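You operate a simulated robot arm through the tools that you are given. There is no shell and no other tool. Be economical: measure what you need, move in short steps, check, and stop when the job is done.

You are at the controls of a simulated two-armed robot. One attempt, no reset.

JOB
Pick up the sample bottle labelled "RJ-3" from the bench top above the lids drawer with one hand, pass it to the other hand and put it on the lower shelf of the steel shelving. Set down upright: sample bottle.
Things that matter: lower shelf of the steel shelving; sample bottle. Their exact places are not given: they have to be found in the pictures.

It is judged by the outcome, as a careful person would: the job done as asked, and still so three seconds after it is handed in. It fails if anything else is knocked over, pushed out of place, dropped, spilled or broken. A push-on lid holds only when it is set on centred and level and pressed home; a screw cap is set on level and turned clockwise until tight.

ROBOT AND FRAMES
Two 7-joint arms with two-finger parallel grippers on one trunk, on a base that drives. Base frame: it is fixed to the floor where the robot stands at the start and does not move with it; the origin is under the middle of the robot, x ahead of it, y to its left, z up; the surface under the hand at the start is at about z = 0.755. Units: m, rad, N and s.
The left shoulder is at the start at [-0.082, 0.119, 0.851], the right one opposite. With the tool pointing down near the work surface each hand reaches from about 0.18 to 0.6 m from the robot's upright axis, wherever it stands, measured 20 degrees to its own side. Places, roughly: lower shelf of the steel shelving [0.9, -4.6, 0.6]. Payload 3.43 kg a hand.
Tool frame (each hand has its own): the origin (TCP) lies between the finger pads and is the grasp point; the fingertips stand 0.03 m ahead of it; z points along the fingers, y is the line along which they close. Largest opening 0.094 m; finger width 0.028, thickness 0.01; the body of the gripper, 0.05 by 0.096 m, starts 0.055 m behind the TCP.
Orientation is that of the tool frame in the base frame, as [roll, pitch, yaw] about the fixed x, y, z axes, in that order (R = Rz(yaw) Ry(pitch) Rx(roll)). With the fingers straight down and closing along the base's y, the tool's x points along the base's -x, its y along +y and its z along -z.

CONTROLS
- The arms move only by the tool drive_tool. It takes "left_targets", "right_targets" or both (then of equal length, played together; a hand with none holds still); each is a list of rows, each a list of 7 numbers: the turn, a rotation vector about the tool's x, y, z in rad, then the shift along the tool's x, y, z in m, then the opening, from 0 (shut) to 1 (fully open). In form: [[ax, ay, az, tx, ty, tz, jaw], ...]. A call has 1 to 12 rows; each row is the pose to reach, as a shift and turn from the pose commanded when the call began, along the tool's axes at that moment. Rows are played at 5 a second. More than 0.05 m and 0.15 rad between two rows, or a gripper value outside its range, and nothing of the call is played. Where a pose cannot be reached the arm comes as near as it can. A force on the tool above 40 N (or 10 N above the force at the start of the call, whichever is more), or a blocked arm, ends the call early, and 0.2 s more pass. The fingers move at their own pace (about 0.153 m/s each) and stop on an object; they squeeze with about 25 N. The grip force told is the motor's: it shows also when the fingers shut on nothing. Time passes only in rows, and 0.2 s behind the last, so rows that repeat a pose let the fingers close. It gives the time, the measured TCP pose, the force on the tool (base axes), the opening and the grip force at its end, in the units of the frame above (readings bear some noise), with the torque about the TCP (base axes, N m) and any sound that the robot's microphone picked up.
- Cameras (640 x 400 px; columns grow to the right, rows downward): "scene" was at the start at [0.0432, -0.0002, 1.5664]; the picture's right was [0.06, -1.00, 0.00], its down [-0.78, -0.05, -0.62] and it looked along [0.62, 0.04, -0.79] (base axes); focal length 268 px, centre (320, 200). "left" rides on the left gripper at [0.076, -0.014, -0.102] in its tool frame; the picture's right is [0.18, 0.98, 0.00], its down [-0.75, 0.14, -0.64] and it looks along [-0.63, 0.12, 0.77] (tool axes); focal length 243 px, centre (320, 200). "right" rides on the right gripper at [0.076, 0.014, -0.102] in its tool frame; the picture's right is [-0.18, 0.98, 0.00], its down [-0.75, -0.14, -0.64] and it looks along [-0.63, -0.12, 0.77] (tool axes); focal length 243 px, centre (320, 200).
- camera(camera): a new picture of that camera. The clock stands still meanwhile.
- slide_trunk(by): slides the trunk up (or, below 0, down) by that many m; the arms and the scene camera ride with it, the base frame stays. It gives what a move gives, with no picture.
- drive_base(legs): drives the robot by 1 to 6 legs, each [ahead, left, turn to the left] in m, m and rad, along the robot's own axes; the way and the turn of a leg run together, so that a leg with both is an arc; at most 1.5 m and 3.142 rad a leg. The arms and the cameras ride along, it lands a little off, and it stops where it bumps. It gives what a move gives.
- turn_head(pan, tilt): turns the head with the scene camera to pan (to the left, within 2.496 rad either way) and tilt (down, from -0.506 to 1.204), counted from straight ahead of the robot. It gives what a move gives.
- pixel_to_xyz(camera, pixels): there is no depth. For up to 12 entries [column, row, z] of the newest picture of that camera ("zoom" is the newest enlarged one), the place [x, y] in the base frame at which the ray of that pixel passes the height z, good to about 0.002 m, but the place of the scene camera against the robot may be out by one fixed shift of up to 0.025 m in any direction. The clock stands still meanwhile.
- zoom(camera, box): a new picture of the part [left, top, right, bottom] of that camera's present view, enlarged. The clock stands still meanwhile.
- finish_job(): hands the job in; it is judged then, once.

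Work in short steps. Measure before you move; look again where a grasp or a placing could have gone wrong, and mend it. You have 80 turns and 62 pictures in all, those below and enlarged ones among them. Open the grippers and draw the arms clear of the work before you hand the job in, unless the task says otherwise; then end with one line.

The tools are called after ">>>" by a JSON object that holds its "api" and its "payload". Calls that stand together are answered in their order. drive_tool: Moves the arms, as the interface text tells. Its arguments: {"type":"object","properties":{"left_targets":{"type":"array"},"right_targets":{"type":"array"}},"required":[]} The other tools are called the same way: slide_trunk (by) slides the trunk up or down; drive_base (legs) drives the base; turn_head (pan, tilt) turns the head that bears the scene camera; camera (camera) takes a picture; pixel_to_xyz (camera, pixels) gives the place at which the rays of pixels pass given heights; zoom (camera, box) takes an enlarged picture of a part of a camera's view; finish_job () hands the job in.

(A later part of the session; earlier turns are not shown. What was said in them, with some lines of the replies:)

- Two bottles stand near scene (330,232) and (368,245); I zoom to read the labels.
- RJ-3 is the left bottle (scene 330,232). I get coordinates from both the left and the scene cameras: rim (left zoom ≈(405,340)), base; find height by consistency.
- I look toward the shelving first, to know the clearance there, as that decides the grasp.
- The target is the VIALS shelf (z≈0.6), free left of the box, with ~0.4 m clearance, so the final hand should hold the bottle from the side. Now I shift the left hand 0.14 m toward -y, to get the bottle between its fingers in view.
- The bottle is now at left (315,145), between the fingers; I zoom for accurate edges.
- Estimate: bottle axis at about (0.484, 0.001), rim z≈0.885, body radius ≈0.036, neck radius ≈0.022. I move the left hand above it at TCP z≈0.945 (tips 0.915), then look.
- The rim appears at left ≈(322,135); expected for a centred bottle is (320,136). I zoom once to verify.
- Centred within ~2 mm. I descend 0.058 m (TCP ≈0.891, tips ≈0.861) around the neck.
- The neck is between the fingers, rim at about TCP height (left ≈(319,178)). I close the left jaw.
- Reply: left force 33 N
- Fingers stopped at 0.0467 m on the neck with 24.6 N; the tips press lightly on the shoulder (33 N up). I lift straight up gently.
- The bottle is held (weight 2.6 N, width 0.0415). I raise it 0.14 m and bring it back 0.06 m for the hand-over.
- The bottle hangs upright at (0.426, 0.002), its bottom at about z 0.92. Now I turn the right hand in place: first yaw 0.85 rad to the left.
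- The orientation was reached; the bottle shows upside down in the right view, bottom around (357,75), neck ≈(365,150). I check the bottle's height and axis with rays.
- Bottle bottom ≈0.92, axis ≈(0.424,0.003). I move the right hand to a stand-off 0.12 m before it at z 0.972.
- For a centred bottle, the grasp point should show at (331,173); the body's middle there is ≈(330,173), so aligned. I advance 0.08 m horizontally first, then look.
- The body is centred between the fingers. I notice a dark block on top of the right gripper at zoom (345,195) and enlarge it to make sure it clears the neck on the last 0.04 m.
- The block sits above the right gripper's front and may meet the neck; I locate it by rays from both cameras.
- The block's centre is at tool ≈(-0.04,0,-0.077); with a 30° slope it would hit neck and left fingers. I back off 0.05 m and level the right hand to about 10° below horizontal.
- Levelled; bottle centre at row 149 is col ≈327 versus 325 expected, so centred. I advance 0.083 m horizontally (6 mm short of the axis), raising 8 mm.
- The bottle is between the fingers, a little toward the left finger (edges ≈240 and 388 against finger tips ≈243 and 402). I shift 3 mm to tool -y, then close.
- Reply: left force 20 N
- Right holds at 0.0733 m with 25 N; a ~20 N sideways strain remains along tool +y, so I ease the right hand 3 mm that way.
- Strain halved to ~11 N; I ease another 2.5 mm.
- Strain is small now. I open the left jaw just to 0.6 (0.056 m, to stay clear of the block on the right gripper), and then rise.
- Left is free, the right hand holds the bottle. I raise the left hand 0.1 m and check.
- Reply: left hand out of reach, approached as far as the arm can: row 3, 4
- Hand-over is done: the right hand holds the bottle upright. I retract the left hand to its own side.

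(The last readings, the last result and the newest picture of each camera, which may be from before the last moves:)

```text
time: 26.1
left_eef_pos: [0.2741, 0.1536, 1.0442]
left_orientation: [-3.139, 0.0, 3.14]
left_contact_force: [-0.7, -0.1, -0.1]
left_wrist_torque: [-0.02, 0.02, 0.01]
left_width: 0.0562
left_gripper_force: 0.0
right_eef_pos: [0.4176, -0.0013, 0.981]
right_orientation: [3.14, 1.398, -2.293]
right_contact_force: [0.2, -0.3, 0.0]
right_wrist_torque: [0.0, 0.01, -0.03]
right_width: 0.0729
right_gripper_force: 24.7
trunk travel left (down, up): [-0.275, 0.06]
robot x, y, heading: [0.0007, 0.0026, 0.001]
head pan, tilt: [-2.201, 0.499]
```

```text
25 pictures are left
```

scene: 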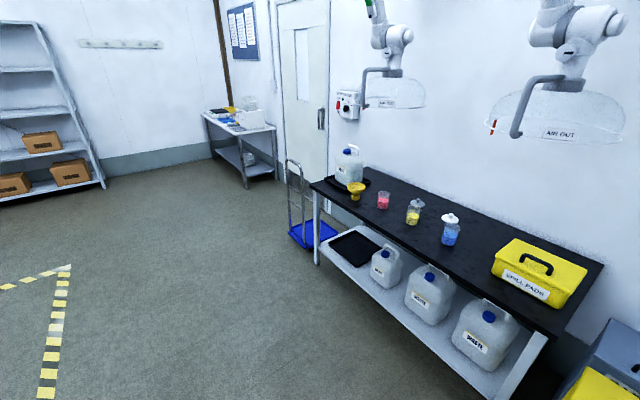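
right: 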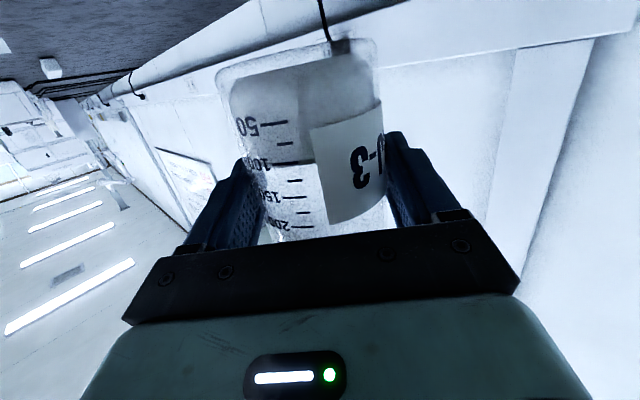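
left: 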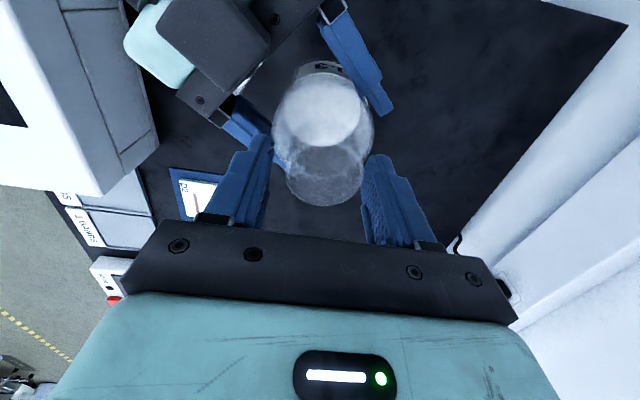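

A bench stands behind; I measure the floor spots near it to know how far I can back off.

>>> {"api": "pixel_to_xyz", "payload": {"camera": "scene", "pixels": [[318, 265, 0.0], [500, 400, 0.1], [310, 185, 0.75], [560, 335, 0.75], [292, 240, 0.0], [104, 187, 0.0], [40, 400, 0.0], [70, 265, 0.0], [246, 187, 0.0], [0, 203, 0.0]]}}

```text
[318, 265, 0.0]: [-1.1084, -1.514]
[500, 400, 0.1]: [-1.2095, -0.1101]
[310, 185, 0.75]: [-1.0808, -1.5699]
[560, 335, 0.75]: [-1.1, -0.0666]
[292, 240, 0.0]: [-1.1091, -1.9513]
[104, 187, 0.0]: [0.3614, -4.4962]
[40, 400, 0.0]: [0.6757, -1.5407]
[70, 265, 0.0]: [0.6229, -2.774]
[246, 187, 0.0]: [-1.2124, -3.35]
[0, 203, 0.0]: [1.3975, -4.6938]
```

The bench behind starts at x≈-1.1 and the floor is free. I back away 0.45 m from the table.

>>> {"api": "drive_base", "payload": {"legs": [[-0.45, 0, 0]]}}

```text
time: 28.9
left_eef_pos: [-0.1716, 0.1543, 1.0417]
left_orientation: [3.141, 0.001, -3.139]
left_contact_force: [0.3, 0.0, 0.6]
left_wrist_torque: [-0.02, -0.02, 0.0]
left_width: 0.0565
left_gripper_force: 0.0
right_eef_pos: [-0.0262, 0.0002, 0.9802]
right_orientation: [-3.141, 1.397, -2.288]
right_contact_force: [-0.6, -0.1, 0.1]
right_wrist_torque: [0.0, 0.04, -0.01]
right_width: 0.0728
right_gripper_force: 25.6
trunk travel left (down, up): [-0.275, 0.06]
robot x, y, heading: [-0.446, 0.0031, 0.008]
head pan, tilt: [-2.201, 0.499]
```

Clear of the table. Now I turn the right hand about the vertical by -0.85 rad (bottle stays upright) and shift it 0.2 m to the right, so that it points straight ahead.

>>> {"api": "drive_tool", "payload": {"right_targets": [[0.14, 0, 0.0247, 0.0038, -0.0258, -0.0213, 0.6], [0.28, 0, 0.0493, 0.0076, -0.0515, -0.0427, 0.6], [0.4185, 0, 0.074, 0.0114, -0.0773, -0.064, 0.6], [0.558, 0, 0.0987, 0.0151, -0.103, -0.0853, 0.6], [0.6975, 0, 0.1233, 0.0189, -0.1288, -0.1067, 0.6], [0.837, 0, 0.148, 0.0227, -0.1545, -0.128, 0.6], [0.837, 0, 0.148, 0.0227, -0.1545, -0.128, 0.6]]}}

>>> {"api": "turn_head", "payload": {"pan": -0.4, "tilt": 0.9}}

>>> {"api": "camera", "payload": {"camera": "scene"}}

```text
time: 30.4
left_eef_pos: [-0.172, 0.1544, 1.0423]
left_orientation: [3.141, -0.001, -3.138]
left_contact_force: [0.0, 0.8, 1.0]
left_wrist_torque: [-0.03, -0.03, -0.01]
left_width: 0.0567
left_gripper_force: 0.1
right_eef_pos: [-0.0008, -0.2142, 0.9846]
right_orientation: [3.139, 1.395, -3.079]
right_contact_force: [0.5, -0.1, -3.0]
right_wrist_torque: [-0.03, 0.04, 0.01]
right_width: 0.0729
right_gripper_force: 24.9
right hand out of reach, approached as far as the arm can: row 5, 6, 7
trunk travel left (down, up): [-0.275, 0.06]
robot x, y, heading: [-0.4438, 0.003, 0.003]
head pan, tilt: [-2.201, 0.499]
```

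```text
time: 32.2
left_eef_pos: [-0.1708, 0.1538, 1.0427]
left_orientation: [-3.141, -0.001, -3.136]
left_contact_force: [-0.3, 0.1, 0.3]
left_wrist_torque: [0.0, 0.04, 0.03]
left_width: 0.0564
left_gripper_force: 0.0
right_eef_pos: [-0.0003, -0.214, 0.9834]
right_orientation: [3.135, 1.395, -3.082]
right_contact_force: [0.4, -0.6, -2.1]
right_wrist_torque: [0.0, 0.05, -0.02]
right_width: 0.0727
right_gripper_force: 24.9
trunk travel left (down, up): [-0.275, 0.06]
robot x, y, heading: [-0.4454, -0.0011, 0.005]
head pan, tilt: [-0.4, 0.901]
```

```text
24 pictures are left
```

scene: 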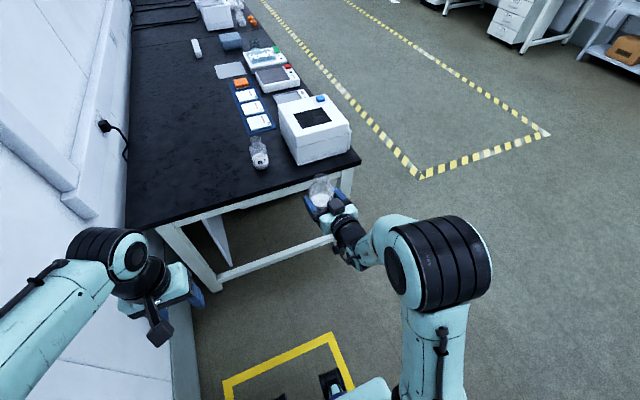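

The hand points nearly straight ahead with the bottle upright. I sidestep right, turn right 90° and go ahead to about y=-3.1.

>>> {"api": "drive_base", "payload": {"legs": [[0, -0.4, 0], [0, 0, -1.57], [1.35, 0, 0], [1.35, 0, 0]]}}

>>> {"api": "turn_head", "payload": {"pan": 0.5, "tilt": 0.4}}

>>> {"api": "camera", "payload": {"camera": "scene"}}

```text
time: 52.8
left_eef_pos: [-0.2612, -3.3685, 1.0426]
left_orientation: [-3.141, 0.001, 1.573]
left_contact_force: [-0.6, -0.5, 0.2]
left_wrist_torque: [-0.01, -0.02, 0.02]
left_width: 0.0563
left_gripper_force: 0.0
right_eef_pos: [-0.6309, -3.5404, 0.9827]
right_orientation: [3.137, 1.396, 1.631]
right_contact_force: [0.0, -0.9, -3.6]
right_wrist_torque: [0.01, 0.04, 0.02]
right_width: 0.0729
right_gripper_force: 25.5
trunk travel left (down, up): [-0.275, 0.06]
robot x, y, heading: [-0.4213, -3.096, -1.564]
head pan, tilt: [-0.4, 0.901]
```

```text
time: 54.0
left_eef_pos: [-0.2618, -3.3696, 1.0424]
left_orientation: [3.139, 0.0, 1.576]
left_contact_force: [-1.2, 0.3, -1.4]
left_wrist_torque: [0.01, 0.0, -0.04]
left_width: 0.0564
left_gripper_force: 0.1
right_eef_pos: [-0.6311, -3.5404, 0.9832]
right_orientation: [3.137, 1.395, 1.63]
right_contact_force: [0.3, -0.5, -2.9]
right_wrist_torque: [0.0, -0.01, 0.01]
right_width: 0.0728
right_gripper_force: 25.0
trunk travel left (down, up): [-0.275, 0.06]
robot x, y, heading: [-0.4162, -3.0955, -1.564]
head pan, tilt: [0.499, 0.4]
```

```text
23 pictures are left
```

scene: 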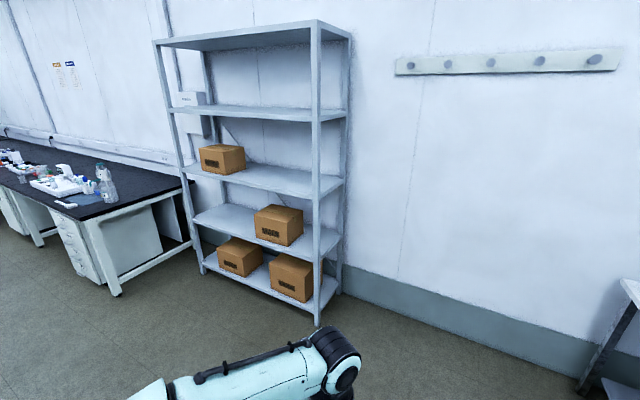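

The shelving is in view: right-front post foot (317,325), VIALS shelf front edge from (193,213) to (317,255). I measure these.

>>> {"api": "pixel_to_xyz", "payload": {"camera": "scene", "pixels": [[317, 325, 0.0], [202, 272, 0.0], [316, 256, 0.5], [316, 256, 0.6], [316, 256, 0.65], [193, 213, 0.5], [193, 213, 0.6], [193, 213, 0.65], [316, 200, 0.9], [316, 200, 1.0], [192, 170, 1.0], [316, 307, 0.15]]}}

```text
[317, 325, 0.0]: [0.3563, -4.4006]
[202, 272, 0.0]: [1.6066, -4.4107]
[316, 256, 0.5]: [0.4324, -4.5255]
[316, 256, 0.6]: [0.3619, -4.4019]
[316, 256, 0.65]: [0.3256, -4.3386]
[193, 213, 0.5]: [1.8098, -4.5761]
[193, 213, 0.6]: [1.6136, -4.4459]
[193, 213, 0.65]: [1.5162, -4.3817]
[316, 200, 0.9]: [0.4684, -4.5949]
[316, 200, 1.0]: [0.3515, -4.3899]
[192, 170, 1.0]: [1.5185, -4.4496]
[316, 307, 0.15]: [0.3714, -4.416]
```

Front plane y≈-4.40, x from 0.36 to 1.5, VIALS shelf z≈0.60, next at ≈1.0. I check the neighbouring bench corner and the box.

>>> {"api": "pixel_to_xyz", "payload": {"camera": "scene", "pixels": [[118, 296, 0.0], [190, 180, 0.75], [85, 219, 0.75], [255, 240, 0.6], [280, 246, 0.6], [303, 235, 0.6], [193, 247, 0.0]]}}

>>> {"api": "drive_base", "payload": {"legs": [[0, 1.45, 0]]}}

```text
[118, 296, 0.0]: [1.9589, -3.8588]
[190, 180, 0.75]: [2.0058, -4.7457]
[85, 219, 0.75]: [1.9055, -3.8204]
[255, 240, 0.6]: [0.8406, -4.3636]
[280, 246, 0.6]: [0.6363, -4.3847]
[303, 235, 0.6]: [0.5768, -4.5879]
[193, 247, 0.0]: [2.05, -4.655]
```

```text
time: 66.7
left_eef_pos: [1.1683, -3.3537, 1.0426]
left_orientation: [-3.14, 0.0, 1.586]
left_contact_force: [-0.1, 0.1, -0.4]
left_wrist_torque: [-0.01, 0.01, 0.0]
left_width: 0.0562
left_gripper_force: 0.1
right_eef_pos: [0.8027, -3.5292, 0.984]
right_orientation: [3.135, 1.395, 1.64]
right_contact_force: [0.6, -0.4, -2.4]
right_wrist_torque: [0.01, 0.01, -0.01]
right_width: 0.0726
right_gripper_force: 25.1
trunk travel left (down, up): [-0.275, 0.06]
robot x, y, heading: [1.0118, -3.0833, -1.557]
head pan, tilt: [0.499, 0.4]
```

I sidestep 0.3 m more left, go ahead 0.6 m and lower the trunk 0.25 m while the bottle is still in front of the shelf.

>>> {"api": "drive_base", "payload": {"legs": [[0, 0.3, 0], [0.6, 0, 0]]}}

>>> {"api": "slide_trunk", "payload": {"by": -0.25}}

>>> {"api": "turn_head", "payload": {"pan": -0.3, "tilt": 0.6}}

>>> {"api": "camera", "payload": {"camera": "scene"}}

>>> {"api": "camera", "payload": {"camera": "right"}}

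```text
time: 72.8
left_eef_pos: [1.4785, -3.946, 1.0421]
left_orientation: [3.141, 0.0, 1.594]
left_contact_force: [-0.2, 0.1, 0.3]
left_wrist_torque: [0.0, -0.02, 0.03]
left_width: 0.0564
left_gripper_force: 0.0
right_eef_pos: [1.1132, -4.1257, 0.9834]
right_orientation: [3.137, 1.393, 1.652]
right_contact_force: [0.0, 0.3, -1.8]
right_wrist_torque: [0.04, 0.0, -0.04]
right_width: 0.0727
right_gripper_force: 25.0
trunk travel left (down, up): [-0.275, 0.06]
robot x, y, heading: [1.3143, -3.6766, -1.547]
head pan, tilt: [0.499, 0.4]
```

```text
time: 75.4
left_eef_pos: [1.4776, -3.9458, 0.7932]
left_orientation: [-3.141, 0.0, 1.595]
left_contact_force: [0.3, -0.4, 0.5]
left_wrist_torque: [-0.02, -0.02, -0.03]
left_width: 0.0563
left_gripper_force: 0.1
right_eef_pos: [1.1131, -4.1249, 0.7341]
right_orientation: [3.134, 1.394, 1.65]
right_contact_force: [0.1, -0.4, -3.3]
right_wrist_torque: [-0.01, -0.03, 0.02]
right_width: 0.0729
right_gripper_force: 24.9
trunk travel left (down, up): [-0.025, 0.31]
robot x, y, heading: [1.319, -3.6734, -1.548]
head pan, tilt: [0.499, 0.4]
```

```text
time: 76.6
left_eef_pos: [1.4772, -3.9464, 0.7918]
left_orientation: [3.141, 0.0, 1.595]
left_contact_force: [0.2, -0.6, -0.1]
left_wrist_torque: [-0.02, -0.02, 0.02]
left_width: 0.0563
left_gripper_force: 0.0
right_eef_pos: [1.1124, -4.1256, 0.7331]
right_orientation: [3.134, 1.392, 1.65]
right_contact_force: [-0.1, 0.7, -2.4]
right_wrist_torque: [0.05, 0.0, -0.01]
right_width: 0.0726
right_gripper_force: 25.0
trunk travel left (down, up): [-0.025, 0.31]
robot x, y, heading: [1.3155, -3.6794, -1.545]
head pan, tilt: [-0.3, 0.6]
```

```text
22 pictures are left
```

scene: 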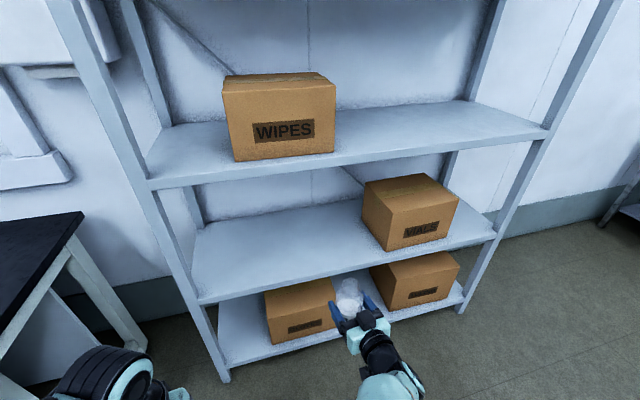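

```text
21 pictures are left
```

right: 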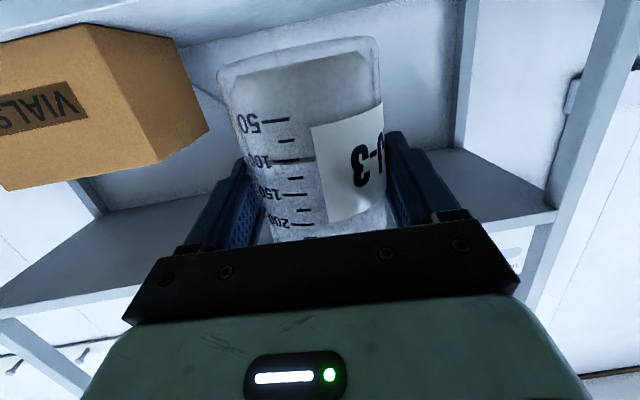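

I measure the shelf's front edge from here (front edge around (250,290) and (440,248)), and the post foot (224,380).

>>> {"api": "zoom", "payload": {"camera": "scene", "box": [190, 200, 390, 325]}}

>>> {"api": "pixel_to_xyz", "payload": {"camera": "scene", "pixels": [[224, 382, 0.0], [202, 302, 0.58], [202, 302, 0.6], [202, 302, 0.62], [150, 186, 1.0], [240, 292, 0.6], [300, 278, 0.6], [495, 236, 0.6], [385, 250, 0.6], [362, 220, 0.6], [462, 306, 0.0]]}}

```text
3.20 times, centred on (290, 262) of scene
```

zoom: 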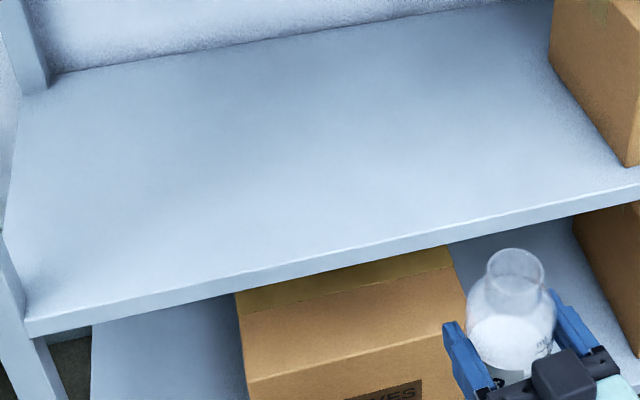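

```text
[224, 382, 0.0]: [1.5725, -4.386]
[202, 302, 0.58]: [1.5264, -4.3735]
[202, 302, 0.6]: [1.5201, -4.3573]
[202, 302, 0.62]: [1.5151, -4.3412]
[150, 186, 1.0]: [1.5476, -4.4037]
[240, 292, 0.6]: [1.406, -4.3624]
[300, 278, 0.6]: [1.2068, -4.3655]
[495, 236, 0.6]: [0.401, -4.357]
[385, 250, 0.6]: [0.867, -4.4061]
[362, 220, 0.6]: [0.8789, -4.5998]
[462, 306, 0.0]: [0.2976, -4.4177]
```

The edge is around y≈-4.37 to -4.40 with shelf z≈0.57–0.60; bottle bottom is ≈0.673, well above. I drive ahead 0.25 m.

>>> {"api": "drive_base", "payload": {"legs": [[0.25, 0, -0.02]]}}

>>> {"api": "turn_head", "payload": {"pan": -0.4, "tilt": 0.85}}

>>> {"api": "camera", "payload": {"camera": "scene"}}

```text
time: 78.3
left_eef_pos: [1.4765, -4.191, 0.7925]
left_orientation: [3.141, 0.0, 1.577]
left_contact_force: [-0.3, 0.1, 0.4]
left_wrist_torque: [0.04, -0.02, -0.03]
left_width: 0.0565
left_gripper_force: 0.0
right_eef_pos: [1.1083, -4.3638, 0.733]
right_orientation: [3.134, 1.392, 1.632]
right_contact_force: [0.4, 0.6, -2.9]
right_wrist_torque: [0.01, -0.01, 0.02]
right_width: 0.0729
right_gripper_force: 25.6
trunk travel left (down, up): [-0.025, 0.31]
robot x, y, heading: [1.3213, -3.9212, -1.564]
head pan, tilt: [-0.3, 0.6]
```

```text
time: 79.1
left_eef_pos: [1.4769, -4.1917, 0.7921]
left_orientation: [3.141, 0.0, 1.578]
left_contact_force: [0.7, -0.2, 0.3]
left_wrist_torque: [-0.02, 0.05, -0.01]
left_width: 0.0563
left_gripper_force: 0.1
right_eef_pos: [1.1086, -4.3641, 0.7327]
right_orientation: [3.135, 1.392, 1.631]
right_contact_force: [-0.4, 0.7, -2.9]
right_wrist_torque: [0.05, -0.01, -0.01]
right_width: 0.073
right_gripper_force: 25.0
trunk travel left (down, up): [-0.025, 0.31]
robot x, y, heading: [1.3206, -3.9216, -1.565]
head pan, tilt: [-0.4, 0.85]
```

```text
19 pictures are left
```

scene: 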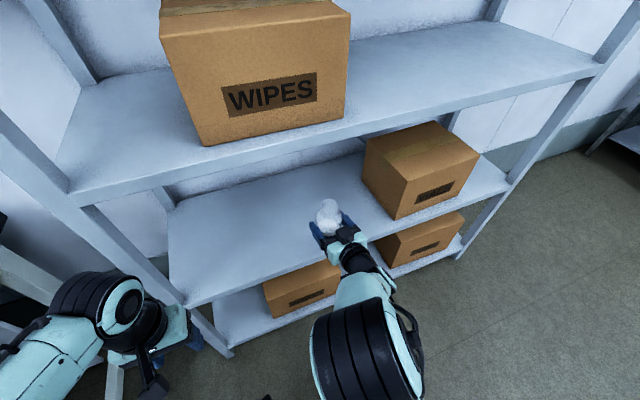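

I calibrate the scene camera against the known bottle position, and measure the shelf edge beside it.

>>> {"api": "zoom", "payload": {"camera": "scene", "box": [240, 170, 400, 270]}}

```text
4.00 times, centred on (320, 220) of scene
```

zoom: 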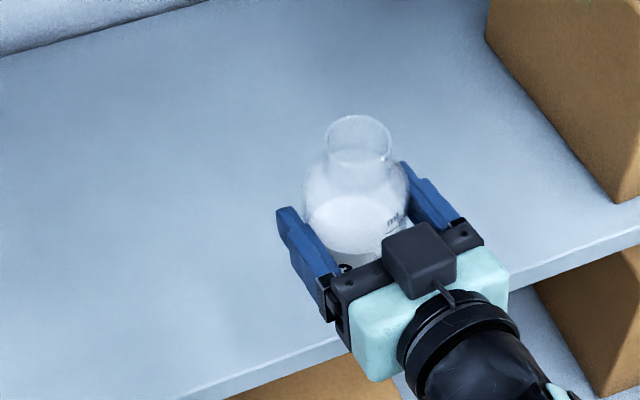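

>>> {"api": "pixel_to_xyz", "payload": {"camera": "zoom", "pixels": [[358, 135, 0.8], [358, 135, 0.81], [260, 369, 0.6], [260, 369, 0.58], [340, 340, 0.6], [340, 340, 0.58], [530, 269, 0.6], [530, 269, 0.58], [620, 203, 0.6]]}}

```text
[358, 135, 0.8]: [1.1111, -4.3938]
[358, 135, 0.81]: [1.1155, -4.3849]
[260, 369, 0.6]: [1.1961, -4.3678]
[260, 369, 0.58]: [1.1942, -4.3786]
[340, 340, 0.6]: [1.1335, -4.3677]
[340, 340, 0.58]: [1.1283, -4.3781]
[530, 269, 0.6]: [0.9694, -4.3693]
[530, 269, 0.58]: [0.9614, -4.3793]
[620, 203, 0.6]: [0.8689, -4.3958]
```

Calibrated, the shelf edge is at y≈-4.355 and the bottle axis at -4.370. I go 0.06 m ahead with the base so that the axis lies ~0.07 m inside.

>>> {"api": "drive_base", "payload": {"legs": [[0.06, 0, 0]]}}

>>> {"api": "drive_tool", "payload": {"right_targets": [[0, 0, 0, 0.0197, 0, 0.0035, 0.6], [0, 0, 0, 0.0295, 0, 0.0052, 0.6], [0, 0, 0, 0.0295, 0, 0.0052, 0.6]]}}

>>> {"api": "zoom", "payload": {"camera": "scene", "box": [240, 150, 400, 270]}}

>>> {"api": "camera", "payload": {"camera": "right"}}

```text
time: 80.1
left_eef_pos: [1.4763, -4.252, 0.791]
left_orientation: [3.141, 0.0, 1.576]
left_contact_force: [-0.2, 0.3, 0.3]
left_wrist_torque: [-0.01, -0.01, 0.0]
left_width: 0.0562
left_gripper_force: 0.0
right_eef_pos: [1.1082, -4.4253, 0.7326]
right_orientation: [3.137, 1.392, 1.63]
right_contact_force: [0.2, 0.6, -3.6]
right_wrist_torque: [0.03, 0.0, 0.01]
right_width: 0.073
right_gripper_force: 25.1
trunk travel left (down, up): [-0.025, 0.31]
robot x, y, heading: [1.3181, -3.9823, -1.56]
head pan, tilt: [-0.4, 0.85]
```

```text
time: 80.9
left_eef_pos: [1.4762, -4.2515, 0.7933]
left_orientation: [-3.142, 0.0, 1.577]
left_contact_force: [-0.6, 0.4, -0.7]
left_wrist_torque: [-0.02, -0.06, 0.0]
left_width: 0.0564
left_gripper_force: 0.0
right_eef_pos: [1.1077, -4.4237, 0.7038]
right_orientation: [3.134, 1.392, 1.631]
right_contact_force: [-0.3, 0.2, -2.9]
right_wrist_torque: [-0.01, 0.04, -0.04]
right_width: 0.0728
right_gripper_force: 25.4
trunk travel left (down, up): [-0.025, 0.31]
robot x, y, heading: [1.3208, -3.977, -1.569]
head pan, tilt: [-0.4, 0.85]
```

```text
3.33 times, centred on (320, 210) of scene
```

zoom: 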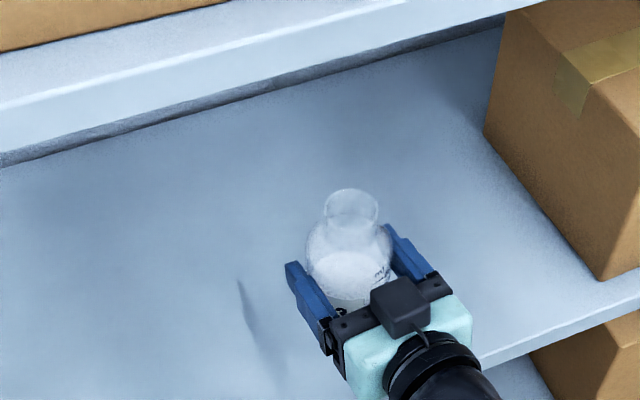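

```text
16 pictures are left
```

right: 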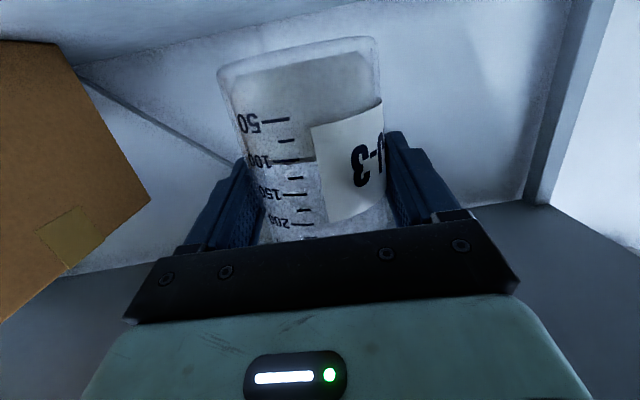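

Bottle bottom ≈0.644, axis ≈7 cm inside the edge. I lower 0.03 m more in small steps watching force.

>>> {"api": "drive_tool", "payload": {"right_targets": [[0, 0, 0, 0.0099, 0, 0.0017, 0.6], [0, 0, 0, 0.0197, 0, 0.0035, 0.6], [0, 0, 0, 0.0256, 0, 0.0045, 0.6], [0, 0, 0, 0.0295, 0, 0.0052, 0.6], [0, 0, 0, 0.0295, 0, 0.0052, 0.6]]}}

>>> {"api": "zoom", "payload": {"camera": "scene", "box": [240, 150, 400, 270]}}

```text
time: 82.1
left_eef_pos: [1.4752, -4.2521, 0.7922]
left_orientation: [3.141, 0.001, 1.576]
left_contact_force: [-0.4, -0.8, -0.4]
left_wrist_torque: [0.02, -0.02, 0.03]
left_width: 0.0565
left_gripper_force: 0.1
right_eef_pos: [1.1075, -4.4248, 0.685]
right_orientation: [3.134, 1.391, 1.633]
right_contact_force: [-0.4, 0.4, -3.5]
right_wrist_torque: [0.01, -0.02, 0.01]
right_width: 0.0725
right_gripper_force: 24.7
right hand out of reach, approached as far as the arm can: row 2, 3, 4, 5
trunk travel left (down, up): [-0.025, 0.31]
robot x, y, heading: [1.3232, -3.982, -1.563]
head pan, tilt: [-0.4, 0.85]
```

```text
3.33 times, centred on (320, 210) of scene
```

zoom: 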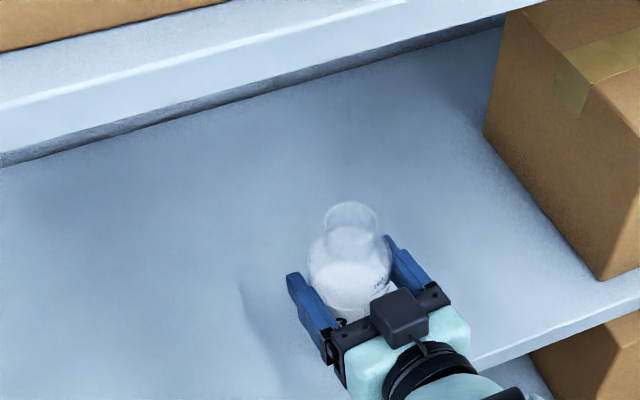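

The arm hit its limit at z 0.685 (bottom ≈0.625). Turning the hand 0.3 rad left about the vertical should regain reach; I do that at this height.

>>> {"api": "drive_tool", "payload": {"right_targets": [[-0.099, 0, -0.017, -0.008, 0, -0.001, 0.6], [-0.197, 0, -0.035, -0.008, 0, -0.001, 0.6], [-0.296, 0, -0.052, -0.008, 0, -0.001, 0.6], [-0.296, 0, -0.052, -0.008, 0, -0.001, 0.6]]}}

```text
time: 83.1
left_eef_pos: [1.476, -4.2521, 0.7914]
left_orientation: [-3.14, 0.001, 1.577]
left_contact_force: [0.4, 0.0, 0.3]
left_wrist_torque: [-0.01, -0.03, -0.01]
left_width: 0.0564
left_gripper_force: 0.1
right_eef_pos: [1.1065, -4.4243, 0.6932]
right_orientation: [3.126, 1.394, 1.925]
right_contact_force: [-0.4, -0.5, -3.3]
right_wrist_torque: [0.0, 0.02, 0.0]
right_width: 0.0728
right_gripper_force: 25.0
trunk travel left (down, up): [-0.025, 0.31]
robot x, y, heading: [1.3205, -3.9805, -1.568]
head pan, tilt: [-0.4, 0.85]
```

Reached without trouble; now I descend again in small steps.

>>> {"api": "drive_tool", "payload": {"right_targets": [[0, 0, 0, 0.0099, 0, 0.0017, 0.6], [0, 0, 0, 0.0177, 0, 0.0031, 0.6], [0, 0, 0, 0.0236, 0, 0.0042, 0.6], [0, 0, 0, 0.0236, 0, 0.0042, 0.6]]}}

```text
time: 84.1
left_eef_pos: [1.4767, -4.2522, 0.7921]
left_orientation: [-3.141, 0.0, 1.575]
left_contact_force: [-0.1, -1.1, 0.1]
left_wrist_torque: [0.01, 0.01, -0.03]
left_width: 0.0562
left_gripper_force: 0.1
right_eef_pos: [1.1089, -4.4255, 0.6692]
right_orientation: [3.132, 1.393, 1.927]
right_contact_force: [-0.3, 0.0, -3.1]
right_wrist_torque: [-0.01, -0.01, 0.03]
right_width: 0.0731
right_gripper_force: 24.7
trunk travel left (down, up): [-0.025, 0.31]
robot x, y, heading: [1.3194, -3.9772, -1.566]
head pan, tilt: [-0.4, 0.85]
```

At 0.669 with only the weight felt (−3 N). I continue down in 4 mm steps.

>>> {"api": "drive_tool", "payload": {"right_targets": [[0, 0, 0, 0.0039, 0, 0.0007, 0.6], [0, 0, 0, 0.0079, 0, 0.0014, 0.6], [0, 0, 0, 0.0118, 0, 0.0021, 0.6]]}}

>>> {"api": "zoom", "payload": {"camera": "scene", "box": [270, 190, 370, 270]}}

```text
time: 84.9
left_eef_pos: [1.4765, -4.2509, 0.7925]
left_orientation: [-3.14, 0.001, 1.576]
left_contact_force: [0.1, -0.2, -1.1]
left_wrist_torque: [-0.01, 0.0, 0.0]
left_width: 0.0564
left_gripper_force: 0.0
right_eef_pos: [1.1076, -4.4246, 0.6571]
right_orientation: [3.13, 1.395, 1.927]
right_contact_force: [0.9, 0.0, -2.7]
right_wrist_torque: [0.02, 0.01, -0.01]
right_width: 0.0727
right_gripper_force: 25.1
trunk travel left (down, up): [-0.025, 0.31]
robot x, y, heading: [1.3223, -3.9757, -1.562]
head pan, tilt: [-0.4, 0.85]
```

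```text
5.00 times, centred on (320, 230) of scene
```

zoom: 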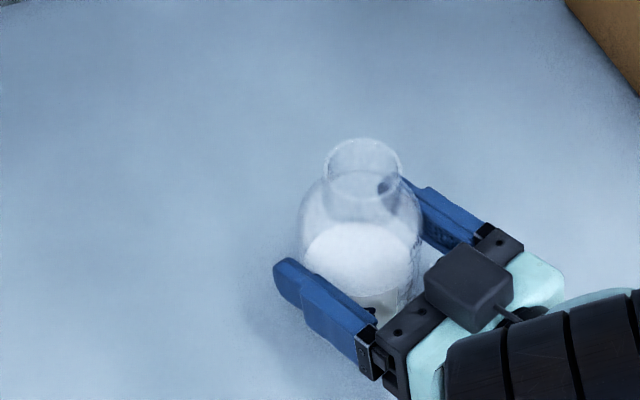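

Still no contact at 0.657, but the shadow is close to the bottle. I continue down in 3 mm steps.

>>> {"api": "drive_tool", "payload": {"right_targets": [[0, 0, 0, 0.003, 0, 0.0005, 0.6], [0, 0, 0, 0.006, 0, 0.001, 0.6], [0, 0, 0, 0.009, 0, 0.0016, 0.6]]}}

```text
time: 85.7
left_eef_pos: [1.4767, -4.2528, 0.7928]
left_orientation: [-3.141, 0.0, 1.576]
left_contact_force: [0.3, -0.3, -0.4]
left_wrist_torque: [0.02, -0.01, 0.01]
left_width: 0.0564
left_gripper_force: 0.1
right_eef_pos: [1.1078, -4.4238, 0.6485]
right_orientation: [3.131, 1.396, 1.928]
right_contact_force: [-0.3, 0.3, -3.3]
right_wrist_torque: [0.03, -0.02, -0.01]
right_width: 0.0725
right_gripper_force: 25.0
trunk travel left (down, up): [-0.025, 0.31]
robot x, y, heading: [1.3176, -3.983, -1.568]
head pan, tilt: [-0.4, 0.85]
```

>>> {"api": "drive_tool", "payload": {"right_targets": [[0, 0, 0, 0.003, 0, 0.0005, 0.6], [0, 0, 0, 0.006, 0, 0.001, 0.6], [0, 0, 0, 0.009, 0, 0.0016, 0.6]]}}

>>> {"api": "zoom", "payload": {"camera": "scene", "box": [270, 200, 370, 280]}}

```text
time: 86.5
left_eef_pos: [1.4761, -4.2514, 0.7935]
left_orientation: [-3.141, 0.002, 1.577]
left_contact_force: [-0.4, -0.7, 0.1]
left_wrist_torque: [-0.01, 0.01, 0.01]
left_width: 0.0565
left_gripper_force: 0.1
right_eef_pos: [1.1072, -4.4264, 0.6425]
right_orientation: [3.14, 1.405, 1.936]
right_contact_force: [0.6, 2.9, 19.3]
right_wrist_torque: [-0.13, -0.04, -0.02]
right_width: 0.0732
right_gripper_force: 24.9
trunk travel left (down, up): [-0.025, 0.31]
robot x, y, heading: [1.3172, -3.9779, -1.564]
head pan, tilt: [-0.4, 0.85]
```

```text
5.00 times, centred on (320, 240) of scene
```

zoom: 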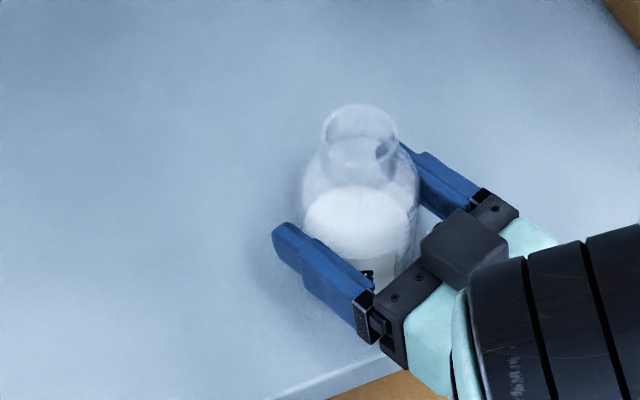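

Contact: +19 N with little torque, so it is the bottle's base on the shelf. I ease up 2 mm to relax, then open the fingers slowly.

>>> {"api": "drive_tool", "payload": {"right_targets": [[0, 0, 0, -0.0017, 0, -0.0003, 0.6], [0, 0, 0, -0.0017, 0, -0.0003, 0.6]]}}

```text
time: 87.1
left_eef_pos: [1.4772, -4.2512, 0.7916]
left_orientation: [3.14, 0.0, 1.575]
left_contact_force: [0.4, 0.3, 0.6]
left_wrist_torque: [0.03, -0.04, 0.01]
left_width: 0.0562
left_gripper_force: 0.0
right_eef_pos: [1.1084, -4.4239, 0.6413]
right_orientation: [3.136, 1.396, 1.934]
right_contact_force: [2.0, -2.0, 12.7]
right_wrist_torque: [-0.59, 0.1, 0.08]
right_width: 0.0732
right_gripper_force: 25.2
trunk travel left (down, up): [-0.025, 0.31]
robot x, y, heading: [1.3243, -3.9795, -1.565]
head pan, tilt: [-0.4, 0.85]
```

>>> {"api": "drive_tool", "payload": {"right_targets": [[0, 0, 0, -0.002, 0, -0.0003, 0.8], [0, 0, 0, -0.002, 0, -0.0003, 0.9], [0, 0, 0, -0.002, 0, -0.0003, 1], [0, 0, 0, -0.002, 0, -0.0003, 1]]}}

>>> {"api": "camera", "payload": {"camera": "right"}}

>>> {"api": "zoom", "payload": {"camera": "scene", "box": [270, 200, 370, 280]}}

```text
time: 88.1
left_eef_pos: [1.4781, -4.2535, 0.7926]
left_orientation: [-3.141, -0.001, 1.576]
left_contact_force: [0.6, -0.2, -0.3]
left_wrist_torque: [0.04, -0.02, -0.01]
left_width: 0.0564
left_gripper_force: 0.1
right_eef_pos: [1.1072, -4.4253, 0.6423]
right_orientation: [3.129, 1.394, 1.926]
right_contact_force: [-0.1, 0.1, 0.6]
right_wrist_torque: [-0.04, -0.01, 0.0]
right_width: 0.0942
right_gripper_force: 0.0
trunk travel left (down, up): [-0.025, 0.31]
robot x, y, heading: [1.3217, -3.9761, -1.561]
head pan, tilt: [-0.4, 0.85]
```

```text
12 pictures are left
```

right: 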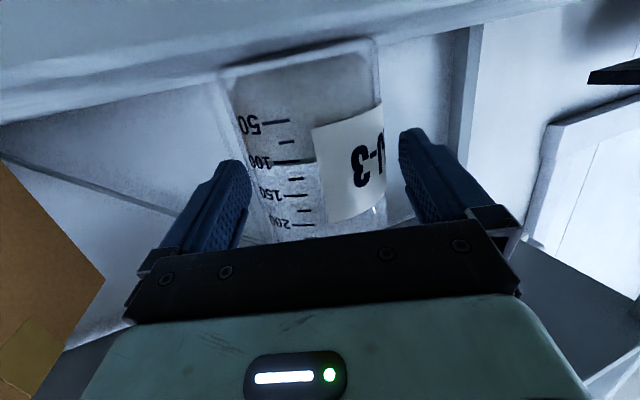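

```text
5.00 times, centred on (320, 240) of scene
```

zoom: 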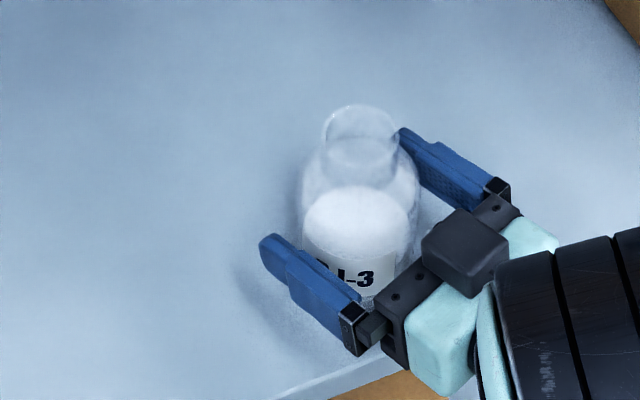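

Released; the bottle stands upright and free. I withdraw the right hand straight back along its own horizontal direction.

>>> {"api": "drive_tool", "payload": {"right_targets": [[0, 0, 0, 0.0035, 0, -0.0197, 1], [0, 0, 0, 0.007, 0, -0.0394, 1], [0, 0, 0, 0.0104, 0, -0.0591, 1], [0, 0, 0, 0.0139, 0, -0.0788, 1], [0, 0, 0, 0.0174, 0, -0.0985, 1], [0, 0, 0, 0.0209, 0, -0.118, 1], [0, 0, 0, 0.0209, 0, -0.118, 1]]}}

>>> {"api": "camera", "payload": {"camera": "scene"}}

>>> {"api": "camera", "payload": {"camera": "right"}}

```text
time: 89.7
left_eef_pos: [1.4769, -4.2511, 0.7926]
left_orientation: [3.141, 0.001, 1.575]
left_contact_force: [0.1, 0.7, -0.6]
left_wrist_torque: [-0.01, 0.01, -0.02]
left_width: 0.0565
left_gripper_force: 0.0
right_eef_pos: [1.0635, -4.3129, 0.6423]
right_orientation: [3.132, 1.395, 1.926]
right_contact_force: [0.3, 0.4, -0.1]
right_wrist_torque: [-0.02, -0.03, 0.05]
right_width: 0.094
right_gripper_force: 0.1
trunk travel left (down, up): [-0.025, 0.31]
robot x, y, heading: [1.3199, -3.9798, -1.563]
head pan, tilt: [-0.4, 0.85]
```

```text
10 pictures are left
```

scene: 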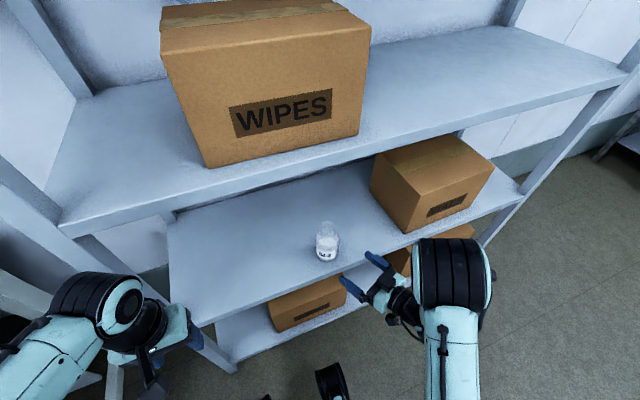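

```text
9 pictures are left
```

right: 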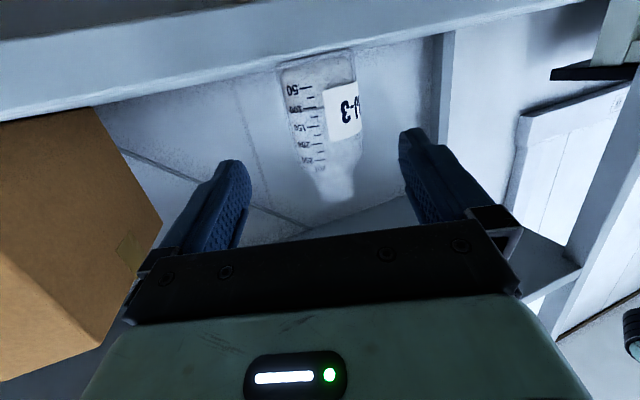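

The bottle stands upright on the VIALS shelf, well inside the edge, and nothing else moved. I back the robot off 0.4 m, open the left gripper, and take a last look.

>>> {"api": "drive_base", "payload": {"legs": [[-0.4, 0, 0]]}}

>>> {"api": "drive_tool", "payload": {"left_targets": [[0, 0, 0, 0, 0, 0, 1], [0, 0, 0, 0, 0, 0, 1], [0, 0, 0, 0, 0, 0, 1]]}}

>>> {"api": "camera", "payload": {"camera": "scene"}}

>>> {"api": "zoom", "payload": {"camera": "scene", "box": [230, 60, 390, 160]}}

```text
time: 92.2
left_eef_pos: [1.4746, -3.8527, 0.7927]
left_orientation: [3.14, 0.002, 1.577]
left_contact_force: [-0.2, -0.5, 0.2]
left_wrist_torque: [0.01, 0.03, -0.02]
left_width: 0.0563
left_gripper_force: 0.1
right_eef_pos: [1.0615, -3.911, 0.642]
right_orientation: [3.132, 1.394, 1.927]
right_contact_force: [-0.4, -0.6, -0.4]
right_wrist_torque: [-0.02, 0.03, 0.01]
right_width: 0.094
right_gripper_force: 0.1
trunk travel left (down, up): [-0.025, 0.31]
robot x, y, heading: [1.323, -3.5806, -1.56]
head pan, tilt: [-0.4, 0.85]
```

```text
time: 93.0
left_eef_pos: [1.4754, -3.8503, 0.7923]
left_orientation: [-3.141, 0.002, 1.577]
left_contact_force: [0.5, 0.3, 0.8]
left_wrist_torque: [-0.02, -0.03, -0.03]
left_width: 0.0939
left_gripper_force: 0.1
right_eef_pos: [1.0617, -3.9117, 0.6428]
right_orientation: [3.13, 1.394, 1.927]
right_contact_force: [0.6, -0.6, 0.2]
right_wrist_torque: [0.02, -0.01, 0.01]
right_width: 0.0939
right_gripper_force: 0.0
trunk travel left (down, up): [-0.025, 0.31]
robot x, y, heading: [1.3188, -3.5814, -1.567]
head pan, tilt: [-0.4, 0.85]
```

```text
8 pictures are left
```

scene: 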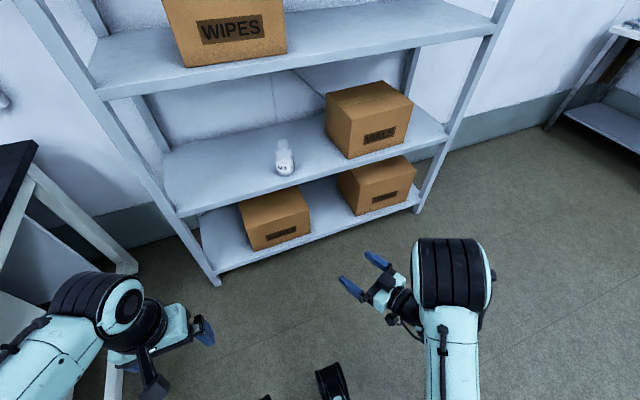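

```text
4.00 times, centred on (310, 110) of scene
```

zoom: 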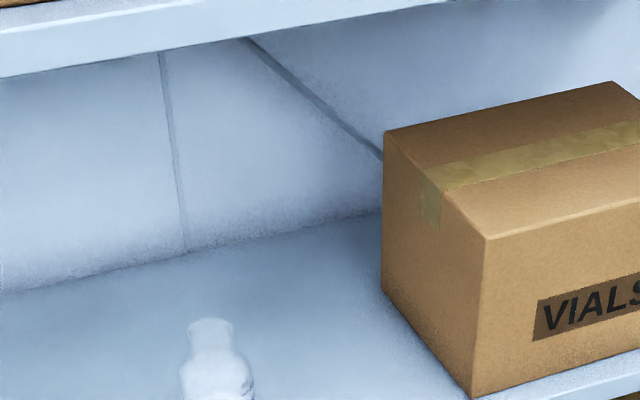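

The bottle stands upright at scene (284,158) on the lower shelf, both grippers are open and clear; I hand the job in.

>>> {"api": "finish_job", "payload": {}}

```text
The job is handed in.
```

I picked up RJ-3 with the left hand, passed it to the right, and set it upright on the lower shelf of the steel shelving (the one with the VIALS box). Both grippers are open and clear, and the pictures show nothing else disturbed.
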